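You operate a simulated robot arm through the tools that you are given. There is no shell and no other tool. Be economical: measure what you need, move in short steps, check, and stop when the job is done.

You are at the controls of a simulated robot arm. One attempt, no reset.

JOB
Set the board low, lock it and plug the iron in.
Fine: iron on its rest first; move the top by its side handle; the socket stays off.

Only the result counts: the job must be done as asked and must still hold three seconds after the hand-in. Knocking over, shifting, dropping, spilling or breaking anything else fails it.

ROBOT AND FRAMES
A 7-joint arm with a two-finger parallel gripper, fixed in place. Base frame: the origin is at the foot of the arm, x ahead of it, y to its left, z up. Lengths are in m, angles in degrees, forces in N, time in s.
Its first joint turns from -166.0 to 166.0 degrees. Payload 4.4 kg.
The tool frame sits at the grasp point between the pads (the TCP): z along the fingers, y along the line on which they close. The tips reach 0.023 m beyond it. Largest opening 0.094 m; finger width 0.038, thickness 0.01; the body of the gripper, 0.054 by 0.096 m, starts 0.039 m behind the TCP.
Orientation is that of the tool frame in the base frame, as a unit quaternion [x, y, z, w]. With the fingers straight down and closing along the base's y, the tool's x points along the base's -x, its y along +y and its z along -z.

CONTROLS
- The arm moves only by the tool arm_command. Its argument "plan" is one flat list of numbers, 7 for each row, row after row: the shift along the base's x, y, z in m, then the turn, a rotation vector about the base's x, y, z in degrees, then the finger opening in m, from 0 to 0.094. In form: [tx, ty, tz, ax, ay, az, hand, tx, ty, tz, ax, ay, az, hand, ...]. A call has 1 to 20 rows; each row shifts and turns the commanded pose from where the row before left it. Rows are played at 5 a second. More than 0.05 m and 8.6 degrees between two rows, or a gripper value outside its range, and nothing of the call is played. A pose out of reach is approached as far as the arm can. The call stops where the force on the tool passes 90 N (or 10 N more than at its start, if that is more) or the arm is blocked; 0.2 s more then pass. The fingers move at their own pace (about 0.072 m/s each) and stop on an object; they squeeze with about 23 N. The grip force told is the motor's: it shows also when the fingers shut on nothing. Time passes only in rows, and 0.2 s behind the last, so rows that do not move let the fingers close. The reply holds the time, the measured pose of the TCP, the force on the tool along the base axes, the opening and the grip force, in the units named above and with some noise, with the torque about the TCP (base axes, N m) and any sound that the robot's microphone picked up.
- Cameras (640 x 400 px; columns grow to the right, rows downward): "scene" is fixed at [0.0498, 0.5013, 1.3613]; the picture's right is [-0.31, -0.95, 0.00], its down [-0.40, 0.13, -0.91] and it looks along [0.86, -0.28, -0.42] (base axes); focal length 341 px, centre (320, 200). "wrist" rides on the gripper at [0.086, 0.016, -0.075] in the tool frame; the picture's right is [-0.18, 0.98, 0.00], its down [-0.58, -0.11, -0.81] and it looks along [-0.79, -0.15, 0.59] (tool axes); focal length 243 px, centre (320, 200). There is no depth. A picture from a camera that has moved, and an enlarged one, comes with that camera's place and axes in the base frame and with its lens.
- camera(camera): a new picture of that camera. The clock stands still meanwhile.
- close_up(camera, box): a new picture of the part [left, top, right, bottom] of that camera's present view, enlarged. The clock stands still meanwhile.
- job_done(): hands the job in; it is judged then, once.

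Work in short steps. Places have to be worked out from the pictures, the camera data and where the tool is seen: move nearer, look again, correct. Check each grasp and each placing, and mend what went wrong. You have 120 turns and 68 pictures in all, those below and enlarged ones among them. Open the gripper and draw the arm clear of the work before you hand the job in, unless the task says otherwise; then end with one line.

The tools are called after "Request:" as name(argument=value, ...) on one line, values as JSON. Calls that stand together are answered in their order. arm_command: Moves the arm, as the interface text tells. Its arguments: {"type":"object","properties":{"plan":{"type":"array"}},"required":["plan"]} The other tools are called the same way: camera (camera) takes a picture; close_up (camera, box) takes an enlarged picture of a part of a camera's view; job_done () hands the job in.

At the start:

```text
time_s: 0.0
tool_pos: [0.6536, 0.2149, 1.1519]
tcp_rot: [0.001, 1.0, 0.0, 0.0]
ft_force: [-0.4, -0.4, 0.2]
wrist_torque: [-0.01, -0.03, 0.0]
opening: 0.0939
finger_force: 0.0
```

scene: 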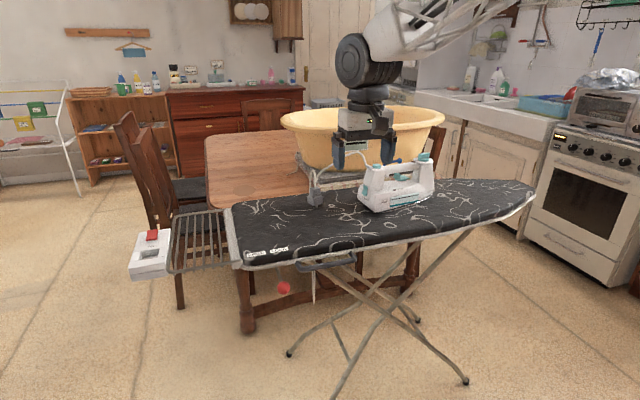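
wrist: 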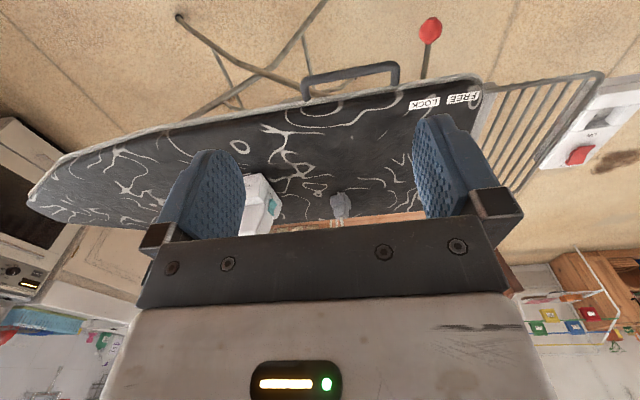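

I start by looking closer at the board, the iron, the rest, the socket and the lever.

Request:
close_up(camera="scene", box=[120, 180, 360, 330])

Request:
close_up(camera="scene", box=[280, 120, 460, 232])

Request:
close_up(camera="wrist", box=[280, 10, 640, 235])

```text
2.67 times, centred on (240, 255) of scene
camera zoom: at [0.0498, 0.5013, 1.3613], right [-0.31, -0.95, 0.0], down [-0.4, 0.13, -0.91], along [0.86, -0.28, -0.42], focal length 908 px, centre (533, 53)
```

zoom: 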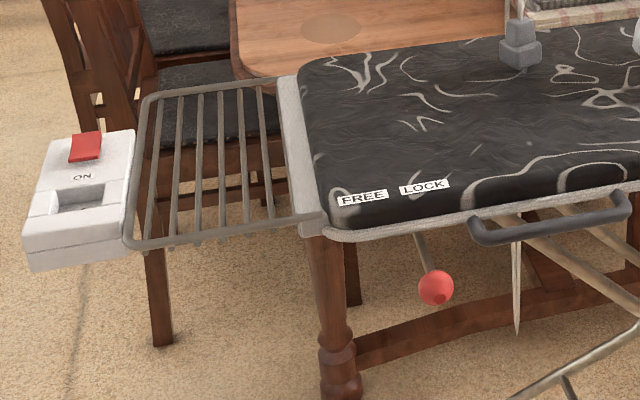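

```text
3.56 times, centred on (370, 176) of scene
camera zoom: at [0.0498, 0.5013, 1.3613], right [-0.31, -0.95, 0.0], down [-0.4, 0.13, -0.91], along [0.86, -0.28, -0.42], focal length 1211 px, centre (142, 285)
```

zoom: 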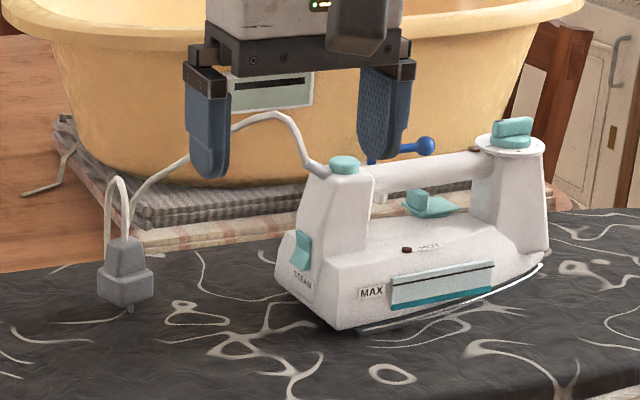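

```text
1.78 times, centred on (460, 122) of wrist
camera zoom: at [0.5674, 0.2305, 1.2275], right [0.18, 0.98, 0.0], down [0.58, -0.11, 0.81], along [0.79, -0.15, -0.59], focal length 431 px, centre (71, 338)
```

zoom: 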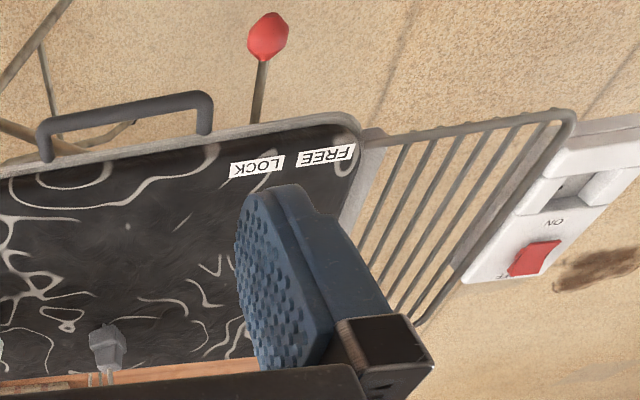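

The handle bar is near x 0.77, y 0.16–0.32, z 0.81, and the lever knob near (0.747, 0.375, 0.782), apparently on LOCK. The iron is far out, so I move up and over for a better look at it.

Request:
arm_command(plan=[0, -0.05, 0, 0, 0, 0, 0.094, 0, -0.05, 0, 0, 0, 0, 0.094, 0, -0.05, 0.0, 0, 0, 0, 0.094, 0, -0.05, 0.0, 0, 0, 0, 0.094])

Request:
camera(camera="wrist")

```text
time_s: 1.0
tool_pos: [0.6524, 0.0134, 1.1529]
tcp_rot: [0.0, 1.0, 0.0, 0.0]
ft_force: [-0.2, 0.1, 0.1]
wrist_torque: [0.01, 0.04, 0.02]
opening: 0.0938
finger_force: 0.1
```

```text
62 pictures are left
camera wrist: at [0.567, 0.0302, 1.2287], right [0.18, 0.98, 0.0], down [0.58, -0.11, 0.81], along [0.79, -0.15, -0.59], focal length 243 px, centre (320, 200)
```

wrist: 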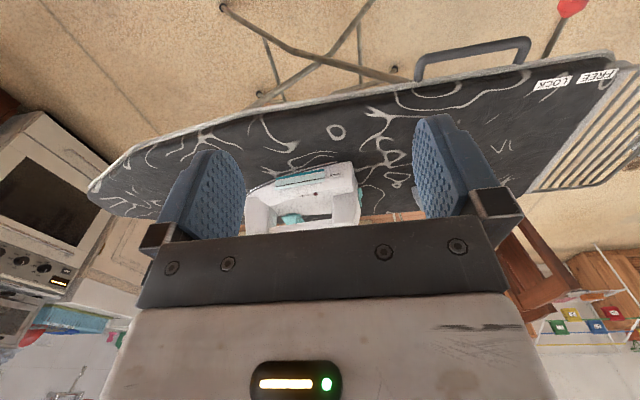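

The gripper hides the iron's far side; tilting the tool outward will bring the iron into the clear part of the picture.

Request:
arm_command(plan=[0, -0.02, 0, 0, -8, 0, 0.094, 0, -0.02, 0, 0, -8, 0, 0.094, 0, -0.02, 0.0, 0, -8, 0, 0.094, 0, 0, 0, 0, -6, 0, 0.094])

Request:
camera(camera="wrist")

Request:
close_up(camera="scene", box=[280, 100, 560, 275])

```text
time_s: 2.0
tool_pos: [0.6545, -0.0457, 1.1518]
tcp_rot: [-0.001, 0.966, 0.0, 0.26]
ft_force: [-0.8, -0.1, 0.0]
wrist_torque: [0.0, -0.02, -0.01]
opening: 0.0939
finger_force: 0.0
```

```text
61 pictures are left
camera wrist: at [0.5419, -0.0296, 1.1738], right [0.16, 0.98, 0.09], down [0.1, -0.11, 0.99], along [0.98, -0.15, -0.11], focal length 243 px, centre (320, 200)
```

wrist: 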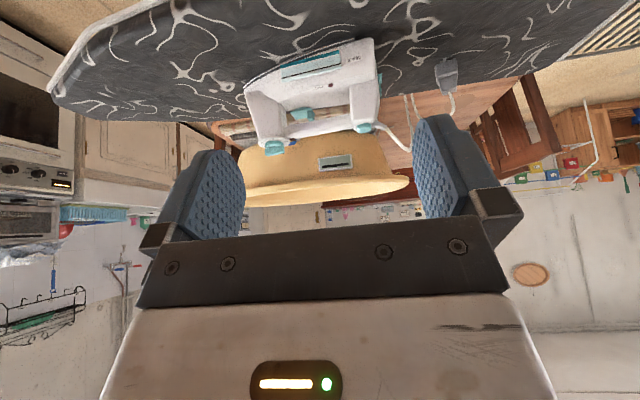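

```text
2.29 times, centred on (420, 188) of scene
camera zoom: at [0.0498, 0.5013, 1.3613], right [-0.31, -0.95, 0.0], down [-0.4, 0.13, -0.91], along [0.86, -0.28, -0.42], focal length 779 px, centre (91, 229)
```

zoom: 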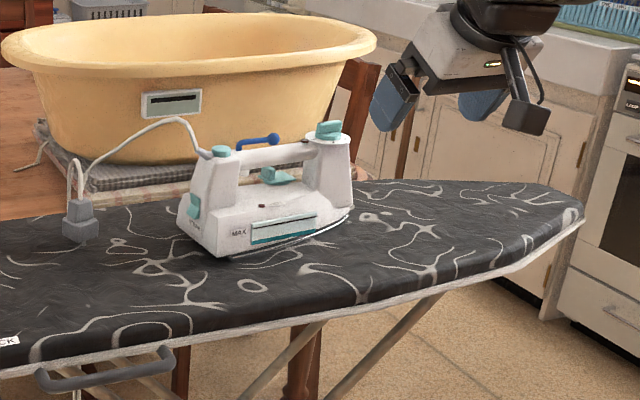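

Caps on the iron triangulate to (0.990, 0.00, 0.997) and (1.016, −0.19, 1.00), so the handle bar runs along −y near x≈1.0, z≈0.975. The rest lies roughly x 0.85–1.18, y 0.48–0.65, at the limit of reach, so I test the empty-handed reach above it with an outward tilt.

Request:
arm_command(plan=[0.0225, 0.044, 0, 1.63, 0, 0, 0.094, 0.0225, 0.044, 0, 1.63, 0, 0, 0.094, 0.0225, 0.044, 0, 1.63, 0, 0, 0.094, 0.0225, 0.044, 0, 1.63, 0, 0, 0.094, 0.0225, 0.044, 0, 1.63, 0, 0, 0.094, 0.0225, 0.044, 0, 1.63, 0, 0, 0.094, 0.0225, 0.044, 0, 1.63, 0, 0, 0.094, 0.0225, 0.044, 0, 1.63, 0, 0, 0.094, 0.0225, 0.044, 0, 1.63, 0, 0, 0.094, 0.0225, 0.044, 0, 1.63, 0, 0, 0.094, 0.0225, 0.044, 0, 1.63, 0, 0, 0.094, 0.0225, 0.044, 0, 1.63, 0, 0, 0.094, 0.0225, 0.044, 0, 1.63, 0, 0, 0.094, 0.0225, 0.044, 0, 1.63, 0, 0, 0.094])

Request:
camera(camera="wrist")

Request:
camera(camera="scene")

```text
time_s: 5.0
tool_pos: [0.9684, 0.5711, 1.1531]
tcp_rot: [0.051, 0.947, 0.191, 0.254]
ft_force: [-0.6, -1.0, 0.7]
wrist_torque: [0.0, 0.05, -0.04]
opening: 0.094
finger_force: 0.0
```

```text
59 pictures are left
camera wrist: at [0.8571, 0.5777, 1.18], right [0.16, 0.87, 0.47], down [0.1, -0.48, 0.87], along [0.98, -0.09, -0.16], focal length 243 px, centre (320, 200)
```

wrist: 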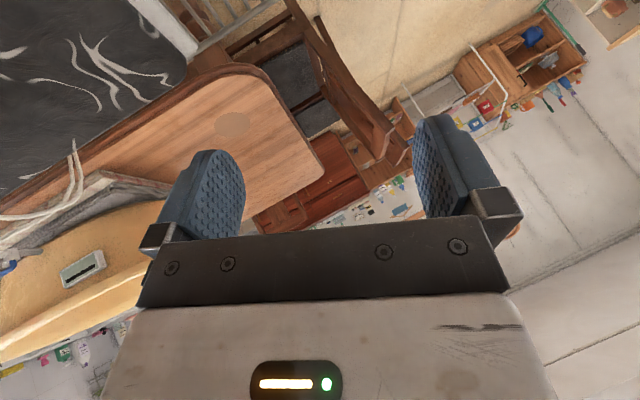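

```text
58 pictures are left
```

scene: 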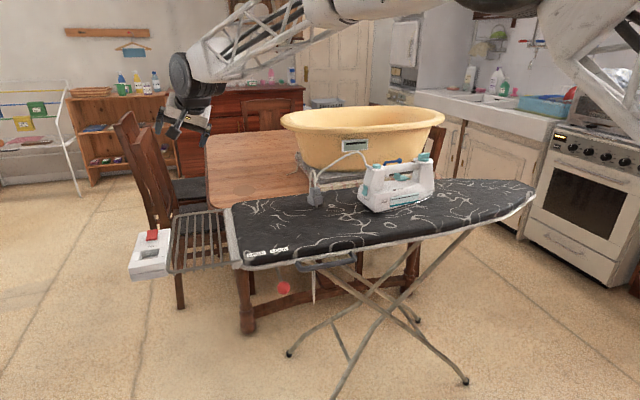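

It reaches there at z 1.15. I test lower down to the release height, still well above the rest.

Request:
arm_command(plan=[0, 0, -0.045, 0, 0, 0, 0.094, 0, 0, -0.045, 0, 0, 0, 0.094, 0, 0, -0.045, 0, 0, 0, 0.094, 0, 0, -0.045, 0, 0, 0, 0.094])

Request:
camera(camera="scene")

```text
time_s: 6.0
tool_pos: [0.968, 0.5704, 0.9726]
tcp_rot: [0.05, 0.947, 0.193, 0.253]
ft_force: [-0.1, -0.1, 1.5]
wrist_torque: [-0.01, 0.09, -0.02]
opening: 0.0937
finger_force: 0.1
```

```text
57 pictures are left
```

scene: 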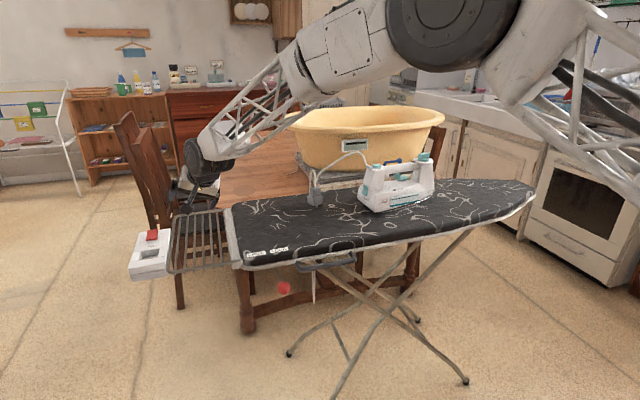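

The placing pose is reachable. I go up and over to hover above the iron's handle, turning the wrist −82° so the later turn brings the iron's nose to +x on the rest.

Request:
arm_command(plan=[0, 0, 0.045, 0, 0, 0, 0.094, 0, 0, 0.045, 0, 0, 0, 0.094, 0, 0, 0.045, 0, 0, 0, 0.094, 0, 0, 0.045, 0, 0, 0, 0.094, 0.003, -0.0477, 0, 0, 0, -5.86, 0.094, 0.003, -0.0477, 0, 0, 0, -5.86, 0.094, 0.003, -0.0477, 0, 0, 0, -5.86, 0.094, 0.003, -0.0477, 0, 0, 0, -5.86, 0.094, 0.003, -0.0477, 0, 0, 0, -5.86, 0.094, 0.003, -0.0477, 0, 0, 0, -5.86, 0.094, 0.003, -0.0477, 0, 0, 0, -5.86, 0.094, 0.003, -0.0477, 0, 0, 0, -5.86, 0.094, 0.003, -0.0477, 0, 0, 0, -5.86, 0.094, 0.003, -0.0477, 0, 0, 0, -5.86, 0.094, 0.003, -0.0477, 0, 0, 0, -5.86, 0.094, 0.003, -0.0477, 0, 0, 0, -5.86, 0.094, 0.003, -0.0477, 0, 0, 0, -5.86, 0.094, 0.003, -0.0477, 0, 0, 0, -5.86, 0.094])

Request:
camera(camera="wrist")

Request:
close_up(camera="scene", box=[280, 80, 480, 205])

```text
time_s: 9.8
tool_pos: [1.0112, -0.0966, 1.1524]
tcp_rot: [0.66, 0.681, -0.023, 0.317]
ft_force: [-0.2, 0.7, 0.1]
wrist_torque: [0.02, 0.01, -0.01]
opening: 0.0941
finger_force: 0.2
```

```text
56 pictures are left
camera wrist: at [1.0027, 0.0157, 1.1798], right [0.88, -0.04, 0.47], down [-0.47, -0.17, 0.87], along [0.05, -0.99, -0.16], focal length 243 px, centre (320, 200)
```

wrist: 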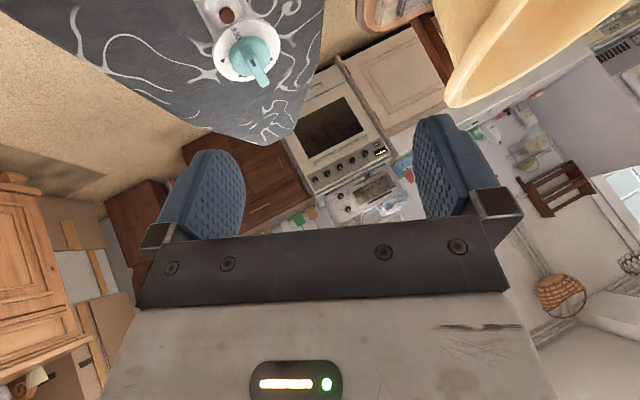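

```text
3.20 times, centred on (380, 142) of scene
camera zoom: at [0.0498, 0.5013, 1.3613], right [-0.31, -0.95, 0.0], down [-0.4, 0.13, -0.91], along [0.86, -0.28, -0.42], focal length 1090 px, centre (128, 384)
```

zoom: 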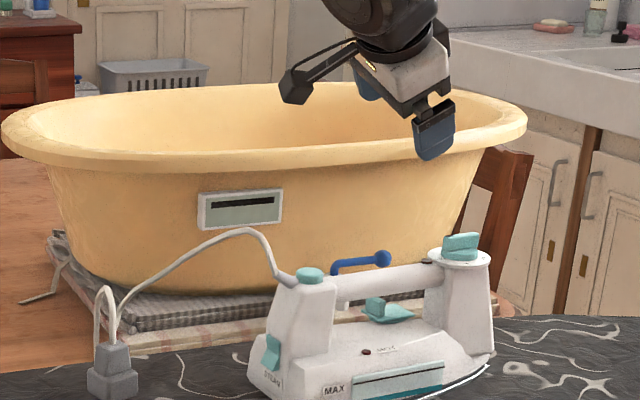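

Geometry agrees: the bar's middle is about (1.005, −0.097, 0.974). I descend to z≈0.98 with open fingers and check before closing.

Request:
arm_command(plan=[-0.001, 0, -0.043, 0, 0, 0, 0.094, -0.001, 0, -0.043, 0, 0, 0, 0.094, -0.001, 0, -0.043, 0, 0, 0, 0.094, 0, 0, -0.043, 0, 0, 0, 0.094])

Request:
close_up(camera="scene", box=[320, 120, 480, 220])

Request:
camera(camera="wrist")

```text
time_s: 10.8
tool_pos: [1.0087, -0.0953, 0.98]
tcp_rot: [0.661, 0.68, -0.022, 0.317]
ft_force: [0.0, -0.1, 0.9]
wrist_torque: [0.02, 0.06, -0.01]
opening: 0.0939
finger_force: 0.1
```

```text
4.00 times, centred on (400, 170) of scene
camera zoom: at [0.0498, 0.5013, 1.3613], right [-0.31, -0.95, 0.0], down [-0.4, 0.13, -0.91], along [0.86, -0.28, -0.42], focal length 1363 px, centre (0, 320)
```

zoom: 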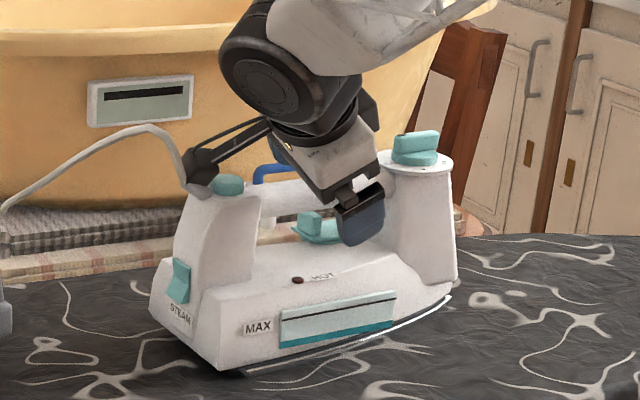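

```text
53 pictures are left
camera wrist: at [0.9999, 0.0148, 1.008], right [0.88, -0.04, 0.47], down [-0.47, -0.17, 0.87], along [0.05, -0.99, -0.16], focal length 243 px, centre (320, 200)
```

wrist: 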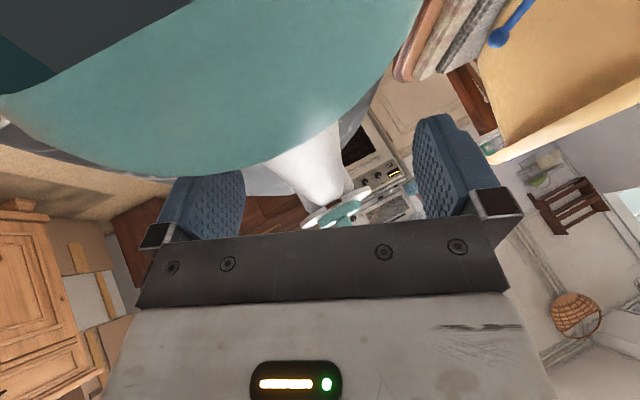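

Fingers straddle the bar with no contact force; the camera housing sits just over the heel cap without touching. I close here.

Request:
arm_command(plan=[0, 0, 0, 0, 0, 0, 0.05, 0, 0, 0, 0, 0, 0, 0.0, 0, 0, 0, 0, 0, 0, 0.0, 0, 0, 0, 0, 0, 0, 0.0, 0, 0, 0, 0, 0, 0, 0.0])

Request:
close_up(camera="scene", box=[280, 120, 480, 245])

```text
time_s: 12.0
tool_pos: [1.0076, -0.0963, 0.9793]
tcp_rot: [0.66, 0.681, -0.021, 0.316]
ft_force: [3.0, 1.9, 0.2]
wrist_torque: [0.92, 0.03, -0.4]
opening: 0.0291
finger_force: 23.2
```

```text
3.20 times, centred on (380, 182) of scene
camera zoom: at [0.0498, 0.5013, 1.3613], right [-0.31, -0.95, 0.0], down [-0.4, 0.13, -0.91], along [0.86, -0.28, -0.42], focal length 1090 px, centre (128, 256)
```

zoom: 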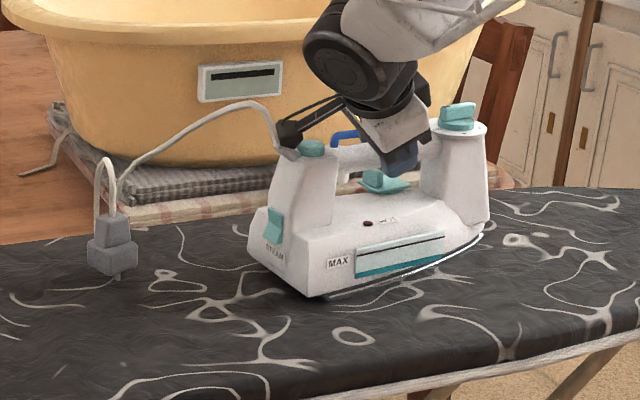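

Grip is firm at 0.029 m. I lift the iron 0.1 m and check that it hangs true and the plug stays put.

Request:
arm_command(plan=[0, 0, 0.02, 0, 0, 0, 0.0, 0, 0, 0.03, 0, 0, 0, 0.0, 0, 0, 0.03, 0, 0, 0, 0.0, -0.02, 0, 0.03, 0, 0, 0, 0.0, -0.03, 0.02, 0, 0, 0, 0, 0.0, -0.03, 0.03, 0, 0, 0, 0, 0.0])

Request:
close_up(camera="scene", box=[260, 90, 500, 240])

```text
time_s: 13.4
tool_pos: [0.9256, -0.0468, 1.0875]
tcp_rot: [0.66, 0.681, -0.022, 0.317]
ft_force: [-0.4, 0.1, -11.5]
wrist_torque: [0.02, 0.0, 0.01]
opening: 0.0284
finger_force: 23.2
```

```text
2.67 times, centred on (380, 165) of scene
camera zoom: at [0.0498, 0.5013, 1.3613], right [-0.31, -0.95, 0.0], down [-0.4, 0.13, -0.91], along [0.86, -0.28, -0.42], focal length 908 px, centre (160, 293)
```

zoom: 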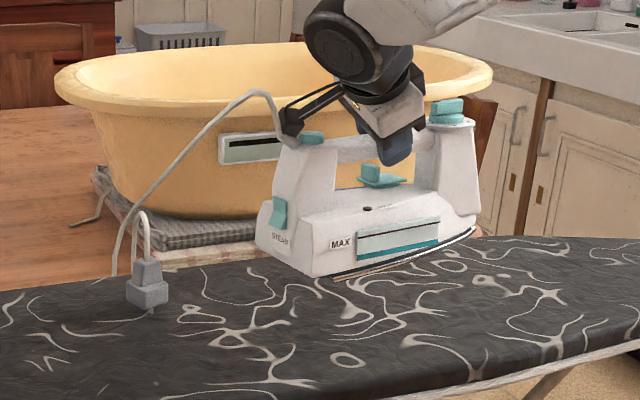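

The iron hangs level (≈1.2 kg) and the cord has slack. I carry it along +y nearer to the rest, keeping it on the near side of the plug.

Request:
arm_command(plan=[0, 0.04, 0, 0, 0, 0, 0.0, 0, 0.045, 0, 0, 0, 0, 0.0, 0, 0.045, 0, 0, 0, 0, 0.0, 0, 0.045, 0, 0, 0, 0, 0.0, 0, 0.045, 0, 0, 0, 0, 0.0, 0, 0.045, 0, 0, 0, 0, 0.0, 0, 0.045, 0, 0, 0, 0, 0.0, 0, 0.045, 0, 0, 0, 0, 0.0])

Request:
camera(camera="scene")

```text
time_s: 15.2
tool_pos: [0.9259, 0.3073, 1.0896]
tcp_rot: [0.661, 0.68, -0.022, 0.316]
ft_force: [-0.6, -0.4, -10.0]
wrist_torque: [0.03, 0.02, 0.01]
opening: 0.0288
finger_force: 23.1
```

```text
50 pictures are left
```

scene: 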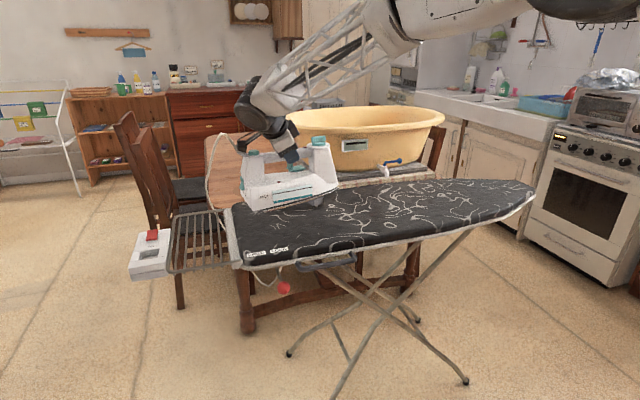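

The plug isn't visible now, so I zoom in to find it.

Request:
close_up(camera="scene", box=[160, 120, 400, 320])

Request:
camera(camera="wrist")

```text
2.00 times, centred on (280, 220) of scene
camera zoom: at [0.0498, 0.5013, 1.3613], right [-0.31, -0.95, 0.0], down [-0.4, 0.13, -0.91], along [0.86, -0.28, -0.42], focal length 681 px, centre (400, 160)
```

zoom: 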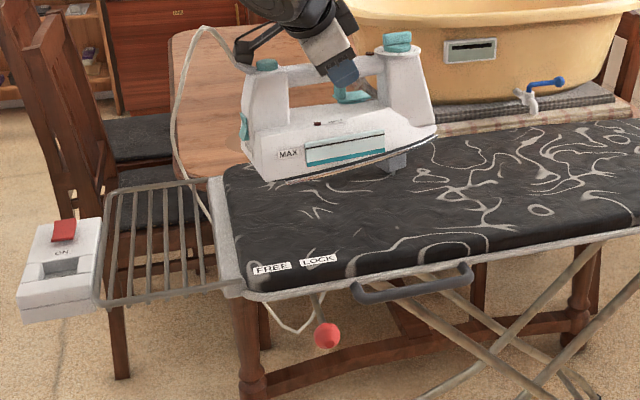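

```text
48 pictures are left
camera wrist: at [0.9192, 0.4187, 1.1166], right [0.88, -0.04, 0.47], down [-0.47, -0.17, 0.87], along [0.05, -0.99, -0.16], focal length 243 px, centre (320, 200)
```

wrist: 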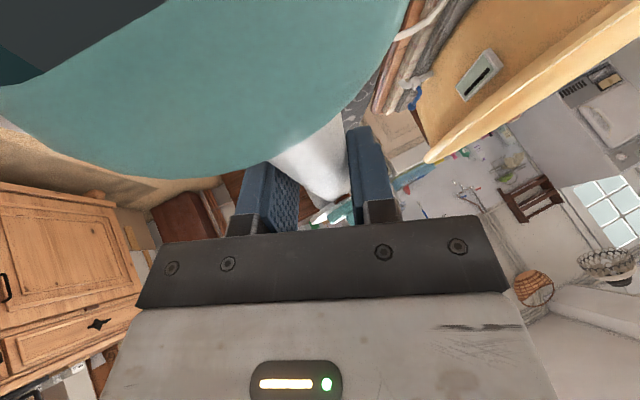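

The plug is still on the board (seen beneath the nose) and the cord hangs slack behind. I turn the iron nose to +x while moving above the rest.

Request:
arm_command(plan=[0.007, 0.026, 0, 0, 0, 8.2, 0.0, 0.007, 0.026, 0, 0, 0, 8.2, 0.0, 0.007, 0.026, 0, 0, 0, 8.2, 0.0, 0.007, 0.026, 0, 0, 0, 8.2, 0.0, 0.007, 0.026, 0, 0, 0, 8.2, 0.0, 0.007, 0.026, 0, 0, 0, 8.2, 0.0, 0.007, 0.026, 0, 0, 0, 8.2, 0.0, 0.007, 0.026, 0, 0, 0, 8.2, 0.0, 0.007, 0.026, 0, 0, 0, 8.2, 0.0, 0.007, 0.026, 0, 0, 0, 8.2, 0.0])

Request:
close_up(camera="scene", box=[100, 120, 360, 300])

Request:
camera(camera="wrist")

```text
time_s: 17.4
tool_pos: [0.9967, 0.5685, 1.0905]
tcp_rot: [0.051, 0.947, 0.192, 0.254]
ft_force: [-0.1, 0.0, -9.8]
wrist_torque: [-0.08, 0.03, 0.01]
opening: 0.0287
finger_force: 22.9
```

```text
2.22 times, centred on (230, 210) of scene
camera zoom: at [0.0498, 0.5013, 1.3613], right [-0.31, -0.95, 0.0], down [-0.4, 0.13, -0.91], along [0.86, -0.28, -0.42], focal length 757 px, centre (520, 178)
```

zoom: 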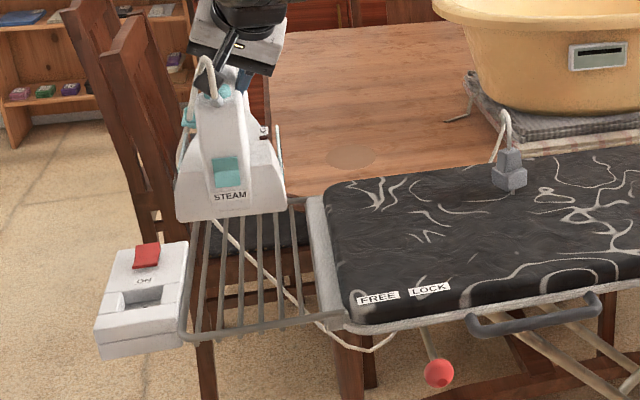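

```text
46 pictures are left
camera wrist: at [0.8857, 0.5752, 1.1179], right [0.16, 0.87, 0.47], down [0.1, -0.48, 0.87], along [0.98, -0.09, -0.16], focal length 243 px, centre (320, 200)
```

wrist: 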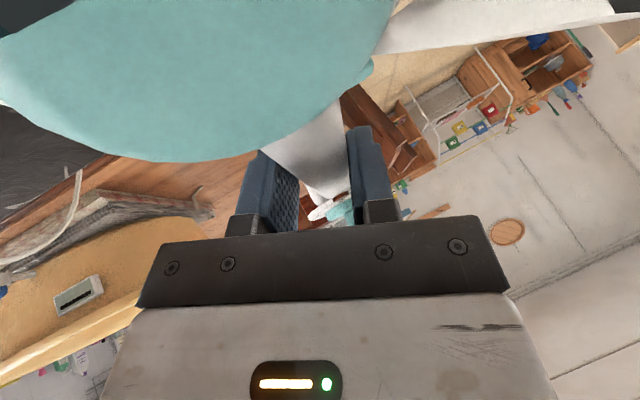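

The iron is over the rest; heel spans y≈0.52–0.64, x from ≈0.91. I shift slightly (−0.02 x, −0.01 y) and lower, gently at the end.

Request:
arm_command(plan=[-0.01, -0.005, -0.04, 0, 0, 0, 0.0, -0.01, -0.005, -0.035, 0, 0, 0, 0.0, 0, 0, -0.02, 0, 0, 0, 0.0, 0, 0, -0.006, 0, 0, 0, 0.0])

Request:
close_up(camera="scene", box=[100, 120, 360, 300])

```text
time_s: 18.4
tool_pos: [0.9762, 0.5591, 0.9893]
tcp_rot: [0.051, 0.947, 0.191, 0.254]
ft_force: [-0.4, -0.2, -11.3]
wrist_torque: [-0.01, -0.01, -0.01]
opening: 0.0288
finger_force: 22.7
```

```text
2.22 times, centred on (230, 210) of scene
camera zoom: at [0.0498, 0.5013, 1.3613], right [-0.31, -0.95, 0.0], down [-0.4, 0.13, -0.91], along [0.86, -0.28, -0.42], focal length 757 px, centre (520, 178)
```

zoom: 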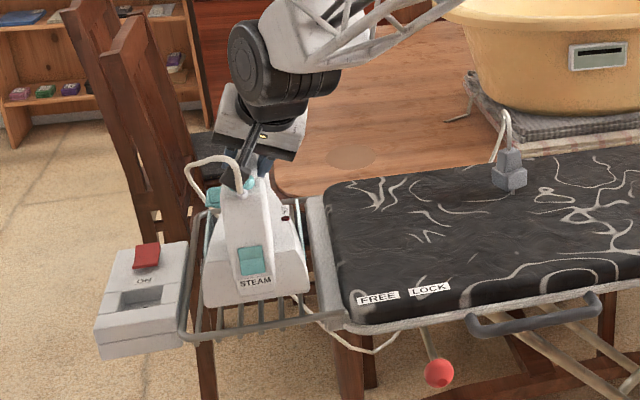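

Heel at x≈0.88, y centred ≈0.565 – good. I move +0.01 in x and lower gently until contact.

Request:
arm_command(plan=[0.01, 0.0, -0.006, 0, 0, 0, 0.0, 0, 0, -0.005, 0, 0, 0, 0.0, 0, 0, -0.005, 0, 0, 0, 0.0])

```text
time_s: 19.2
tool_pos: [0.9863, 0.558, 0.9727]
tcp_rot: [0.051, 0.947, 0.192, 0.254]
ft_force: [0.1, 0.0, -11.2]
wrist_torque: [-0.04, 0.0, 0.02]
opening: 0.0289
finger_force: 22.5
```

No contact yet (still full weight); continuing down in small steps.

Request:
arm_command(plan=[0, 0.0, -0.004, 0, 0, 0, 0.0, 0, 0, -0.004, 0, 0, 0, 0.0, 0, 0, -0.004, 0, 0, 0, 0.0])

Request:
close_up(camera="scene", box=[120, 170, 280, 290])

```text
time_s: 20.0
tool_pos: [0.9863, 0.558, 0.9618]
tcp_rot: [0.051, 0.947, 0.19, 0.255]
ft_force: [-4.7, -1.3, -1.6]
wrist_torque: [0.04, 0.71, 0.17]
opening: 0.0288
finger_force: 23.4
```

```text
3.33 times, centred on (200, 230) of scene
camera zoom: at [0.0498, 0.5013, 1.3613], right [-0.31, -0.95, 0.0], down [-0.4, 0.13, -0.91], along [0.86, -0.28, -0.42], focal length 1136 px, centre (720, 100)
```

zoom: 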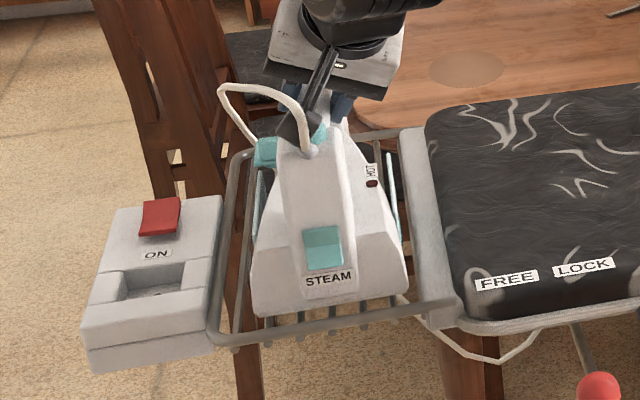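

Contact made, weight almost fully on the rest. I settle 2 mm more, open, and then retreat along the way the gripper points.

Request:
arm_command(plan=[0, 0.0, -0.002, 0, 0, 0, 0.0, 0, 0, 0, 0, 0, 0, 0.05, 0, 0, 0, 0, 0, 0, 0.094, 0, 0, 0, 0, 0, 0, 0.094])

Request:
close_up(camera="scene", box=[120, 170, 280, 290])

```text
time_s: 21.0
tool_pos: [0.9865, 0.5574, 0.9585]
tcp_rot: [0.052, 0.947, 0.19, 0.254]
ft_force: [0.3, 0.0, 0.7]
wrist_torque: [0.0, -0.02, 0.01]
opening: 0.0941
finger_force: 0.0
```

```text
3.33 times, centred on (200, 230) of scene
camera zoom: at [0.0498, 0.5013, 1.3613], right [-0.31, -0.95, 0.0], down [-0.4, 0.13, -0.91], along [0.86, -0.28, -0.42], focal length 1136 px, centre (720, 100)
```

zoom: 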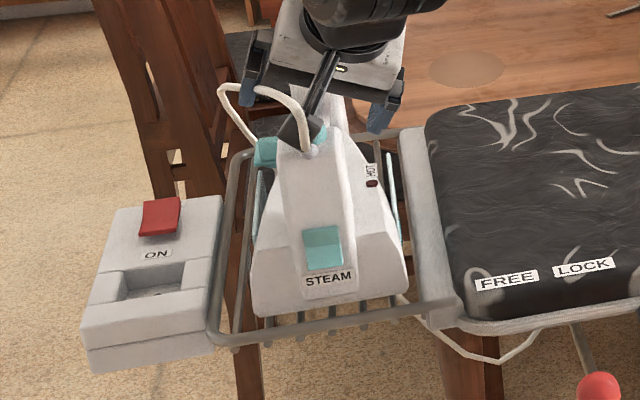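

The iron stands on the rest and the hand is free. I rise straight up, then draw back and untilt to look at the lever, socket and handle.

Request:
arm_command(plan=[0, 0, 0.03, 0, 0, 0, 0.094, 0, 0, 0.045, 0, 0, 0, 0.094, 0, 0, 0.045, 0, 0, 0, 0.094, 0, 0, 0.045, 0, 0, 0, 0.094, -0.04, -0.02, 0.0, -3, 0, 0, 0.094, -0.04, -0.02, 0, -3, 0, 0, 0.094, -0.04, -0.02, 0, -4, 0, 0, 0.094, -0.04, -0.02, 0, -4, 0, 0, 0.094, -0.04, -0.02, 0, -4, 0, 0, 0.094, -0.04, -0.02, 0, -5, 0, 0, 0.094, -0.04, -0.02, 0, 0, 8, 0, 0.094, -0.04, -0.02, 0, 0, 8, 0, 0.094, -0.03, 0, 0, 0, 8, 0, 0.094, -0.03, 0, 0, 0, 6, 0, 0.094])

Request:
camera(camera="wrist")

Request:
camera(camera="scene")

```text
time_s: 24.0
tool_pos: [0.6066, 0.3971, 1.1241]
tcp_rot: [-0.001, 1.0, -0.002, -0.001]
ft_force: [-0.1, 0.1, -1.4]
wrist_torque: [-0.02, 0.04, 0.02]
opening: 0.094
finger_force: 0.1
```

```text
42 pictures are left
camera wrist: at [0.5207, 0.4131, 1.1997], right [0.18, 0.98, 0.0], down [0.58, -0.1, 0.81], along [0.79, -0.15, -0.59], focal length 243 px, centre (320, 200)
```

wrist: 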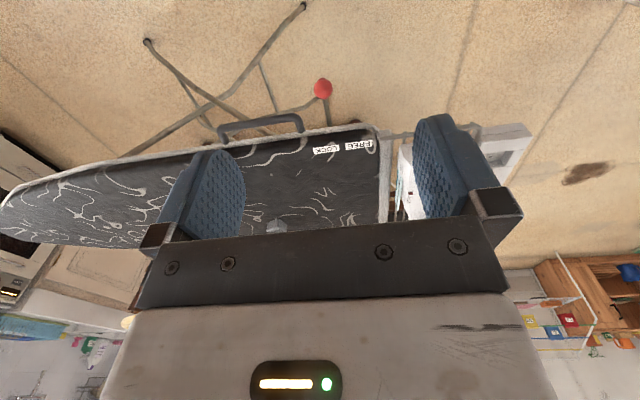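

```text
41 pictures are left
```

scene: 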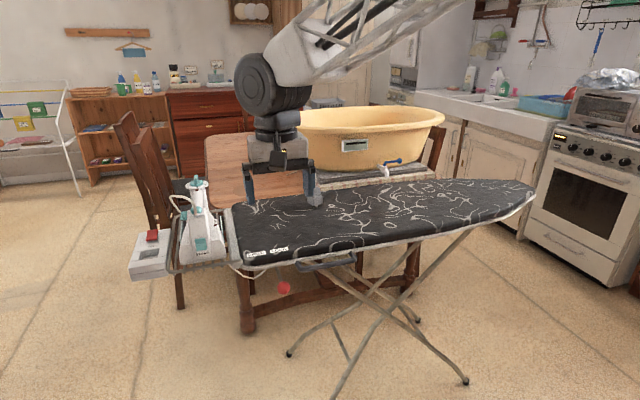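

Next the lever: the knob is at about (0.748, 0.374, 0.782) pointing at LOCK. I move over it with fingers half open to straddle it, stopping above for a check.

Request:
arm_command(plan=[0.04, -0.006, 0, 0, 0, 0, 0.06, 0.04, -0.006, 0, 0, 0, 0, 0.06, 0.04, -0.006, 0, 0, 0, 0, 0.06, 0.018, -0.006, -0.03, 0, 0, 0, 0.06, 0, 0, -0.045, 0, 0, 0, 0.06, 0, 0, -0.045, 0, 0, 0, 0.06, 0, 0, -0.045, 0, 0, 0, 0.06, 0, 0, -0.045, 0, 0, 0, 0.06, 0, 0, -0.045, 0, 0, 0, 0.06])

Request:
close_up(camera="scene", box=[200, 200, 360, 320])

Request:
camera(camera="wrist")

```text
time_s: 26.0
tool_pos: [0.7445, 0.3743, 0.8688]
tcp_rot: [0.0, 1.0, 0.001, 0.001]
ft_force: [-0.2, -0.2, 0.8]
wrist_torque: [-0.03, -0.01, -0.02]
opening: 0.06
finger_force: 0.1
```

```text
3.33 times, centred on (280, 260) of scene
camera zoom: at [0.0498, 0.5013, 1.3613], right [-0.31, -0.95, 0.0], down [-0.4, 0.13, -0.91], along [0.86, -0.28, -0.42], focal length 1136 px, centre (453, 0)
```

zoom: 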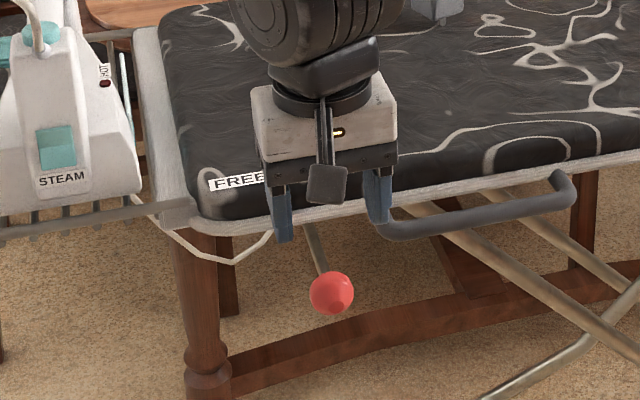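

```text
39 pictures are left
camera wrist: at [0.6595, 0.3899, 0.9447], right [0.18, 0.98, 0.0], down [0.58, -0.11, 0.81], along [0.79, -0.15, -0.59], focal length 243 px, centre (320, 200)
```

wrist: 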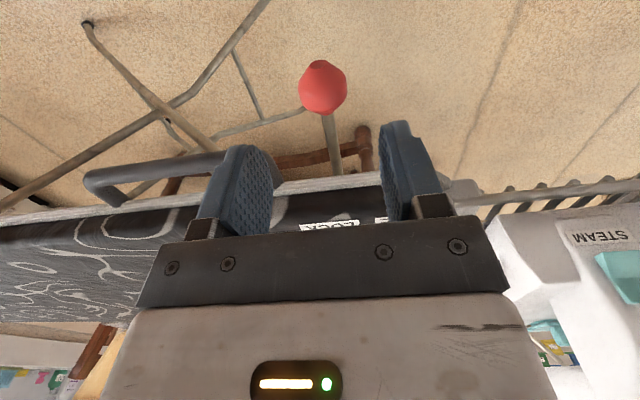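

Knob is centred at (0.746, 0.375, 0.782) between the fingers; I descend to its height.

Request:
arm_command(plan=[0, 0.001, -0.03, 0, 0, 0, 0.06, 0, 0, -0.03, 0, 0, 0, 0.06, 0, 0, -0.025, 0, 0, 0, 0.06])

Request:
close_up(camera="scene", box=[200, 200, 360, 320])

```text
time_s: 26.8
tool_pos: [0.7453, 0.3755, 0.7848]
tcp_rot: [0.0, 1.0, -0.002, 0.0]
ft_force: [0.2, 0.2, 0.7]
wrist_torque: [0.03, 0.0, 0.01]
opening: 0.0603
finger_force: 0.1
```

```text
3.33 times, centred on (280, 260) of scene
camera zoom: at [0.0498, 0.5013, 1.3613], right [-0.31, -0.95, 0.0], down [-0.4, 0.13, -0.91], along [0.86, -0.28, -0.42], focal length 1136 px, centre (453, 0)
```

zoom: 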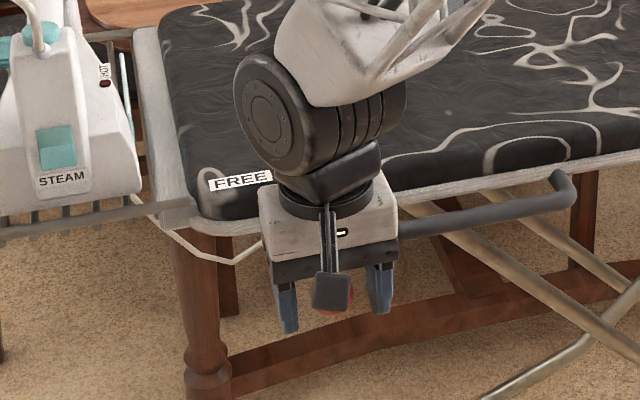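

The knob is between the fingers. I narrow them to a loose cage and push gently +y toward FREE, watching the force.

Request:
arm_command(plan=[0, 0, 0, 0, 0, 0, 0.042, 0, 0.008, 0, 0, 0, 0, 0.042, 0, 0.008, 0, 0, 0, 0, 0.042, 0, 0.008, 0, 0, 0, 0, 0.042])

Request:
camera(camera="wrist")

```text
time_s: 27.8
tool_pos: [0.7451, 0.3984, 0.7844]
tcp_rot: [-0.002, 1.0, -0.001, 0.001]
ft_force: [0.1, -0.7, 0.4]
wrist_torque: [0.01, -0.02, 0.01]
opening: 0.042
finger_force: 0.0
```

```text
37 pictures are left
camera wrist: at [0.66, 0.4148, 0.8598], right [0.18, 0.98, 0.0], down [0.58, -0.11, 0.81], along [0.79, -0.15, -0.59], focal length 243 px, centre (320, 200)
```

wrist: 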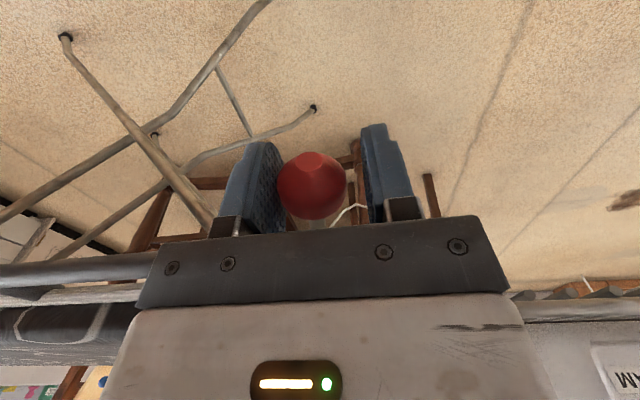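

The knob follows easily. Continue in +y toward FREE.

Request:
arm_command(plan=[0, 0.01, 0, 0, 0, 0, 0.042, 0, 0.01, 0, 0, 0, 0, 0.042, 0, 0.01, 0, 0, 0, 0, 0.042])

Request:
close_up(camera="scene", box=[200, 200, 360, 320])

```text
time_s: 28.6
tool_pos: [0.7449, 0.4294, 0.7852]
tcp_rot: [-0.001, 1.0, -0.001, -0.001]
ft_force: [0.3, -0.3, 1.2]
wrist_torque: [0.01, 0.01, -0.01]
opening: 0.0421
finger_force: 0.1
```

```text
3.33 times, centred on (280, 260) of scene
camera zoom: at [0.0498, 0.5013, 1.3613], right [-0.31, -0.95, 0.0], down [-0.4, 0.13, -0.91], along [0.86, -0.28, -0.42], focal length 1136 px, centre (453, 0)
```

zoom: 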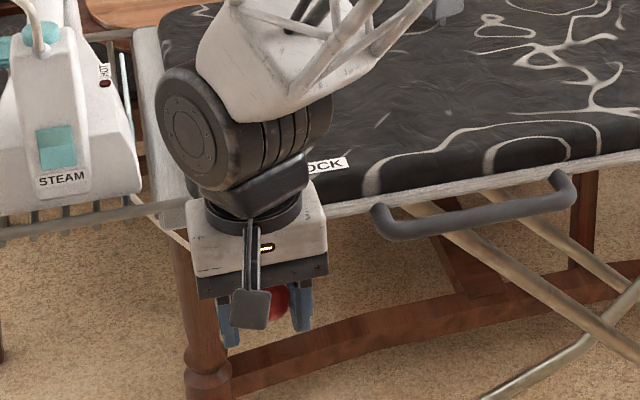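

No stop yet; a few more careful millimetres until the lever meets its end.

Request:
arm_command(plan=[0, 0.006, 0, 0, 0, 0, 0.042, 0, 0.006, 0, 0, 0, 0, 0.042, 0, 0.006, 0, 0, 0, 0, 0.042])

Request:
camera(camera="wrist")

```text
time_s: 29.4
tool_pos: [0.7462, 0.4456, 0.7844]
tcp_rot: [-0.001, 1.0, -0.002, 0.0]
ft_force: [0.4, 0.1, 0.3]
wrist_torque: [0.01, 0.01, 0.03]
opening: 0.0421
finger_force: 0.0
```

```text
35 pictures are left
camera wrist: at [0.6595, 0.4625, 0.8593], right [0.18, 0.98, 0.0], down [0.58, -0.11, 0.81], along [0.79, -0.15, -0.59], focal length 243 px, centre (320, 200)
```

wrist: 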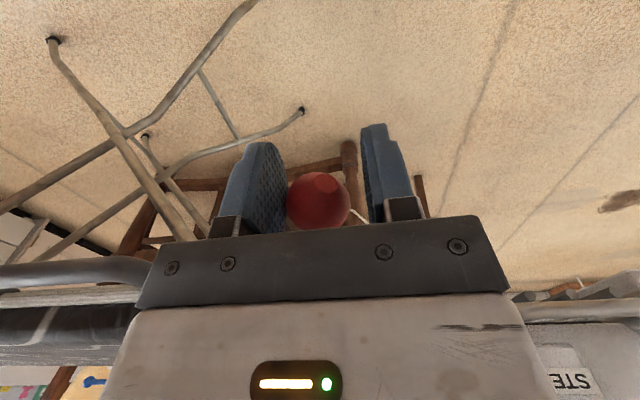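

The knob now sits ahead of the pushing finger at about (0.76, 0.442) – maybe it snapped over. I push a little further to confirm the stop.

Request:
arm_command(plan=[0.008, 0.006, 0, 0, 0, 0, 0.042, 0, 0.005, 0, 0, 0, 0, 0.042, 0, 0.004, 0, 0, 0, 0, 0.042])

Request:
camera(camera="wrist")

```text
time_s: 30.2
tool_pos: [0.753, 0.4617, 0.7842]
tcp_rot: [-0.001, 1.0, -0.002, 0.0]
ft_force: [-0.2, 1.0, 0.5]
wrist_torque: [0.01, -0.03, 0.01]
opening: 0.042
finger_force: 0.0
```

```text
34 pictures are left
camera wrist: at [0.6674, 0.4779, 0.8594], right [0.18, 0.98, 0.0], down [0.58, -0.11, 0.81], along [0.79, -0.15, -0.59], focal length 243 px, centre (320, 200)
```

wrist: 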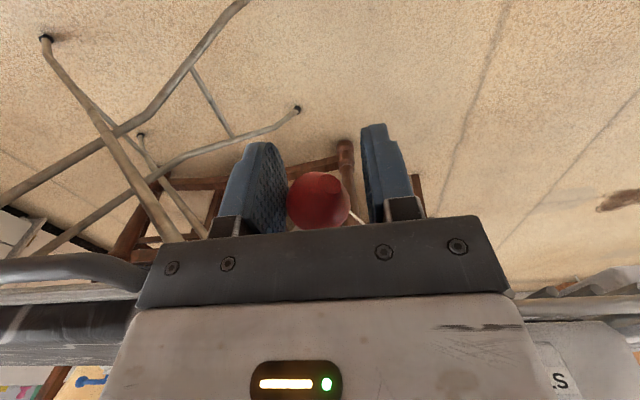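

It is still following the finger, so no stop yet; I push on in small steps.

Request:
arm_command(plan=[0.003, 0.006, 0, 0, 0, 0, 0.042, 0.003, 0.006, 0, 0, 0, 0, 0.042, 0.003, 0.006, 0, 0, 0, 0, 0.042])

Request:
close_up(camera="scene", box=[200, 200, 360, 320])

```text
time_s: 31.0
tool_pos: [0.7613, 0.4793, 0.7831]
tcp_rot: [-0.001, 1.0, -0.002, -0.001]
ft_force: [-4.3, -13.6, -1.6]
wrist_torque: [0.04, 0.06, -0.36]
opening: 0.0486
finger_force: 7.2
```

```text
3.33 times, centred on (280, 260) of scene
camera zoom: at [0.0498, 0.5013, 1.3613], right [-0.31, -0.95, 0.0], down [-0.4, 0.13, -0.91], along [0.86, -0.28, -0.42], focal length 1136 px, centre (453, 0)
```

zoom: 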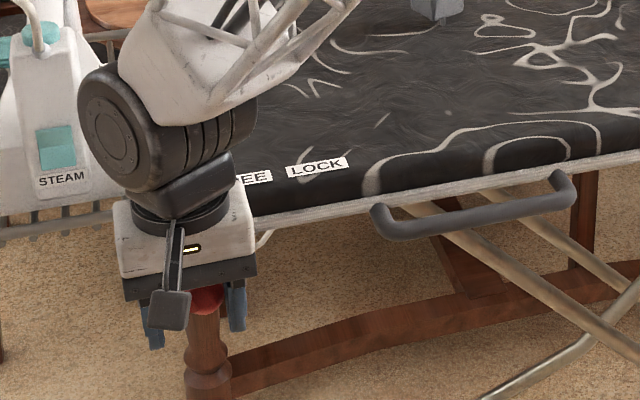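

Lever stopped firmly at y≈0.475 (−13.6 N): that is the FREE end. I back off a little, rise out and see whether the lever stays and the board holds.

Request:
arm_command(plan=[0, -0.003, 0, 0, 0, 0, 0.055, -0.004, 0.0, 0, 0, 0, 0, 0.06, 0, 0, 0.03, 0, 0, 0, 0.06, 0, 0, 0.045, 0, 0, 0, 0.06, 0, 0, 0.045, 0, 0, 0, 0.06, -0.03, -0.03, 0.02, 0, 0, 0, 0.06, -0.03, -0.035, 0, 0, 0, -8, 0.06, -0.03, -0.035, 0, 0, 0, -8, 0.06, -0.03, -0.035, 0, 0, 0, -8, 0.06, -0.02, -0.035, 0, 0, 0, -8, 0.06, -0.02, -0.035, 0, 0, 0, -8, 0.06, 0, -0.035, 0, 0, 0, -8, 0.06, 0, 0, 0, 0, 0, -8, 0.06, 0, 0, 0, 0, 0, -8, 0.06, 0, 0, 0, 0, 0, -8, 0.06, 0, 0, 0, 0, 0, -8, 0.06, 0, 0, 0, 0, 0, -8, 0.06, 0, 0, 0, 0, 0, -2, 0.06])

Request:
camera(camera="scene")

```text
time_s: 34.8
tool_pos: [0.5984, 0.237, 0.9245]
tcp_rot: [0.707, 0.707, -0.001, -0.001]
ft_force: [-0.2, 0.8, 0.3]
wrist_torque: [-0.01, 0.02, -0.04]
opening: 0.0601
finger_force: 0.0
```

```text
32 pictures are left
```

scene: 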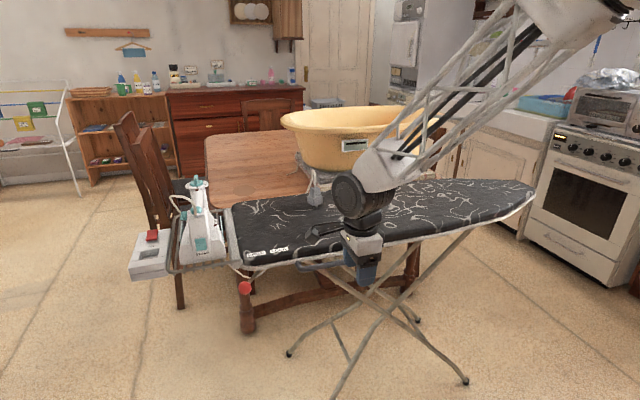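

The knob stays at FREE and the board holds its height. I tilt the hand to point forward (fingers closing vertically) level with the handle bar.

Request:
arm_command(plan=[0, 0, -0.01, 0, -8, 0, 0.06, 0, 0, -0.01, 0, -8, 0, 0.06, 0, 0, -0.01, 0, -8, 0, 0.06, 0, 0, -0.01, 0, -8, 0, 0.06, 0, 0, -0.01, 0, -8, 0, 0.06, 0, 0, -0.01, 0, -8, 0, 0.06, 0, 0, -0.01, 0, -8, 0, 0.06, 0, 0, -0.01, 0, -8, 0, 0.06, 0, 0, -0.01, 0, -8, 0, 0.06, 0, 0, -0.01, 0, -8, 0, 0.06])

Request:
camera(camera="wrist")

Request:
camera(camera="scene")

```text
time_s: 37.0
tool_pos: [0.6013, 0.2301, 0.8829]
tcp_rot: [0.646, 0.652, 0.281, 0.281]
ft_force: [0.5, 0.0, -0.1]
wrist_torque: [-0.01, 0.01, -0.02]
opening: 0.0599
finger_force: 0.0
out of reach, approached as far as the arm can: row 6, 7, 8, 9, 10
```

```text
31 pictures are left
camera wrist: at [0.5577, 0.3162, 0.9467], right [0.67, -0.18, 0.72], down [-0.66, -0.59, 0.47], along [0.34, -0.79, -0.51], focal length 243 px, centre (320, 200)
```

wrist: 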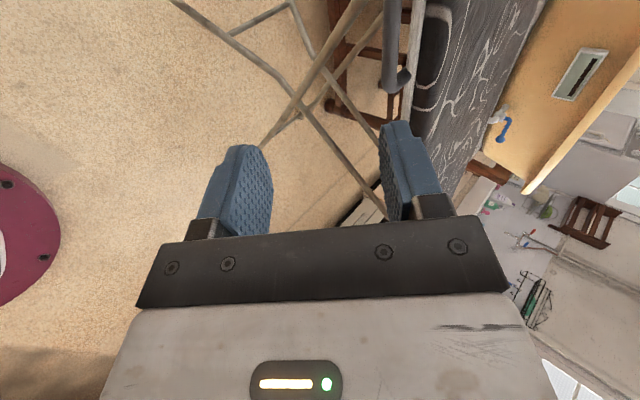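

```text
30 pictures are left
```

scene: 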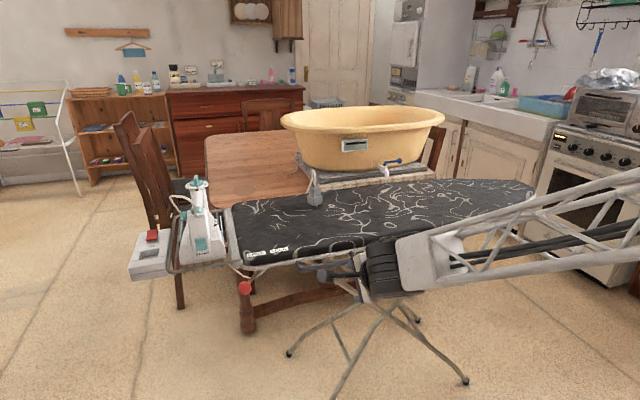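

The tilt stopped near 47° at a joint limit. I check with a zero row what the commanded pose is.

Request:
arm_command(plan=[0.03, 0, 0.0, 0, 0, 0, 0.06, 0.03, 0, 0.0, 0, 0, 0, 0.06])

```text
time_s: 37.6
tool_pos: [0.6605, 0.2311, 0.8819]
tcp_rot: [0.647, 0.651, 0.282, 0.28]
ft_force: [-0.5, -0.2, -0.8]
wrist_torque: [0.0, 0.01, -0.01]
opening: 0.0599
finger_force: 0.0
```

The commanded pose follows the reached one. I try some more tilt here, nearer the board.

Request:
arm_command(plan=[0.0, 0, 0.0, 0, -6, 0, 0.06, 0.0, 0, 0.0, 0, -6, 0, 0.06])

```text
time_s: 38.2
tool_pos: [0.6636, 0.2268, 0.8964]
tcp_rot: [0.639, 0.649, 0.293, 0.293]
ft_force: [0.8, -0.5, -0.1]
wrist_torque: [-0.04, -0.02, 0.0]
opening: 0.0602
finger_force: 0.1
out of reach, approached as far as the arm can: row 1, 2
```

Tilting further isn't possible, so instead I'll press the handle bar down from above with closed fingers pointing down. I straighten the hand, turn back and go above the bar's middle (0.773, 0.24).

Request:
arm_command(plan=[0, 0, 0.01, 0, 8.2, 0, 0.03, 0, 0, 0.01, 0, 8.2, 0, 0.0, 0, 0, 0.01, 0, 8.2, 0, 0.0, 0, 0, 0, 0, 8.2, 0, 0.0, 0, 0, 0, 0, 8.2, 0, 0.0, 0, 0, 0, 0, 8, 0, 0.0, 0.01, 0.001, 0, 0, 0, 8.2, 0.0, 0.01, 0.001, 0, 0, 0, 8.2, 0.0, 0.01, 0.001, 0, 0, 0, 8.2, 0.0, 0.01, 0.001, 0, 0, 0, 8.2, 0.0, 0.01, 0.001, 0, 0, 0, 8.2, 0.0, 0.01, 0.001, 0, 0, 0, 8.2, 0.0, 0.01, 0.001, 0, 0, 0, 8.2, 0.0, 0.01, 0.001, 0, 0, 0, 8.2, 0.0, 0.01, 0.001, 0, 0, 0, 8.2, 0.0, 0.01, 0.002, 0, 0, 0, 8.2, 0.0, 0.008, 0.002, 0, 0, 0, 8, 0.0])

Request:
camera(camera="wrist")

```text
time_s: 41.8
tool_pos: [0.7717, 0.239, 0.9272]
tcp_rot: [-0.008, 1.0, -0.001, -0.003]
ft_force: [-0.2, 0.1, 0.3]
wrist_torque: [0.0, -0.02, 0.01]
opening: 0.0
finger_force: 22.9
```

```text
29 pictures are left
camera wrist: at [0.686, 0.2546, 1.0026], right [0.17, 0.99, 0.0], down [0.59, -0.1, 0.8], along [0.79, -0.14, -0.6], focal length 243 px, centre (320, 200)
```

wrist: 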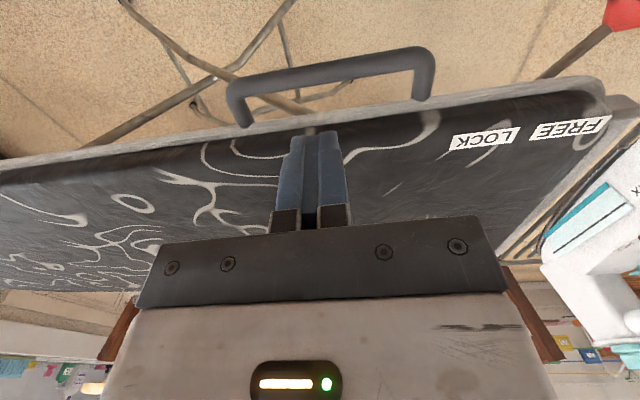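

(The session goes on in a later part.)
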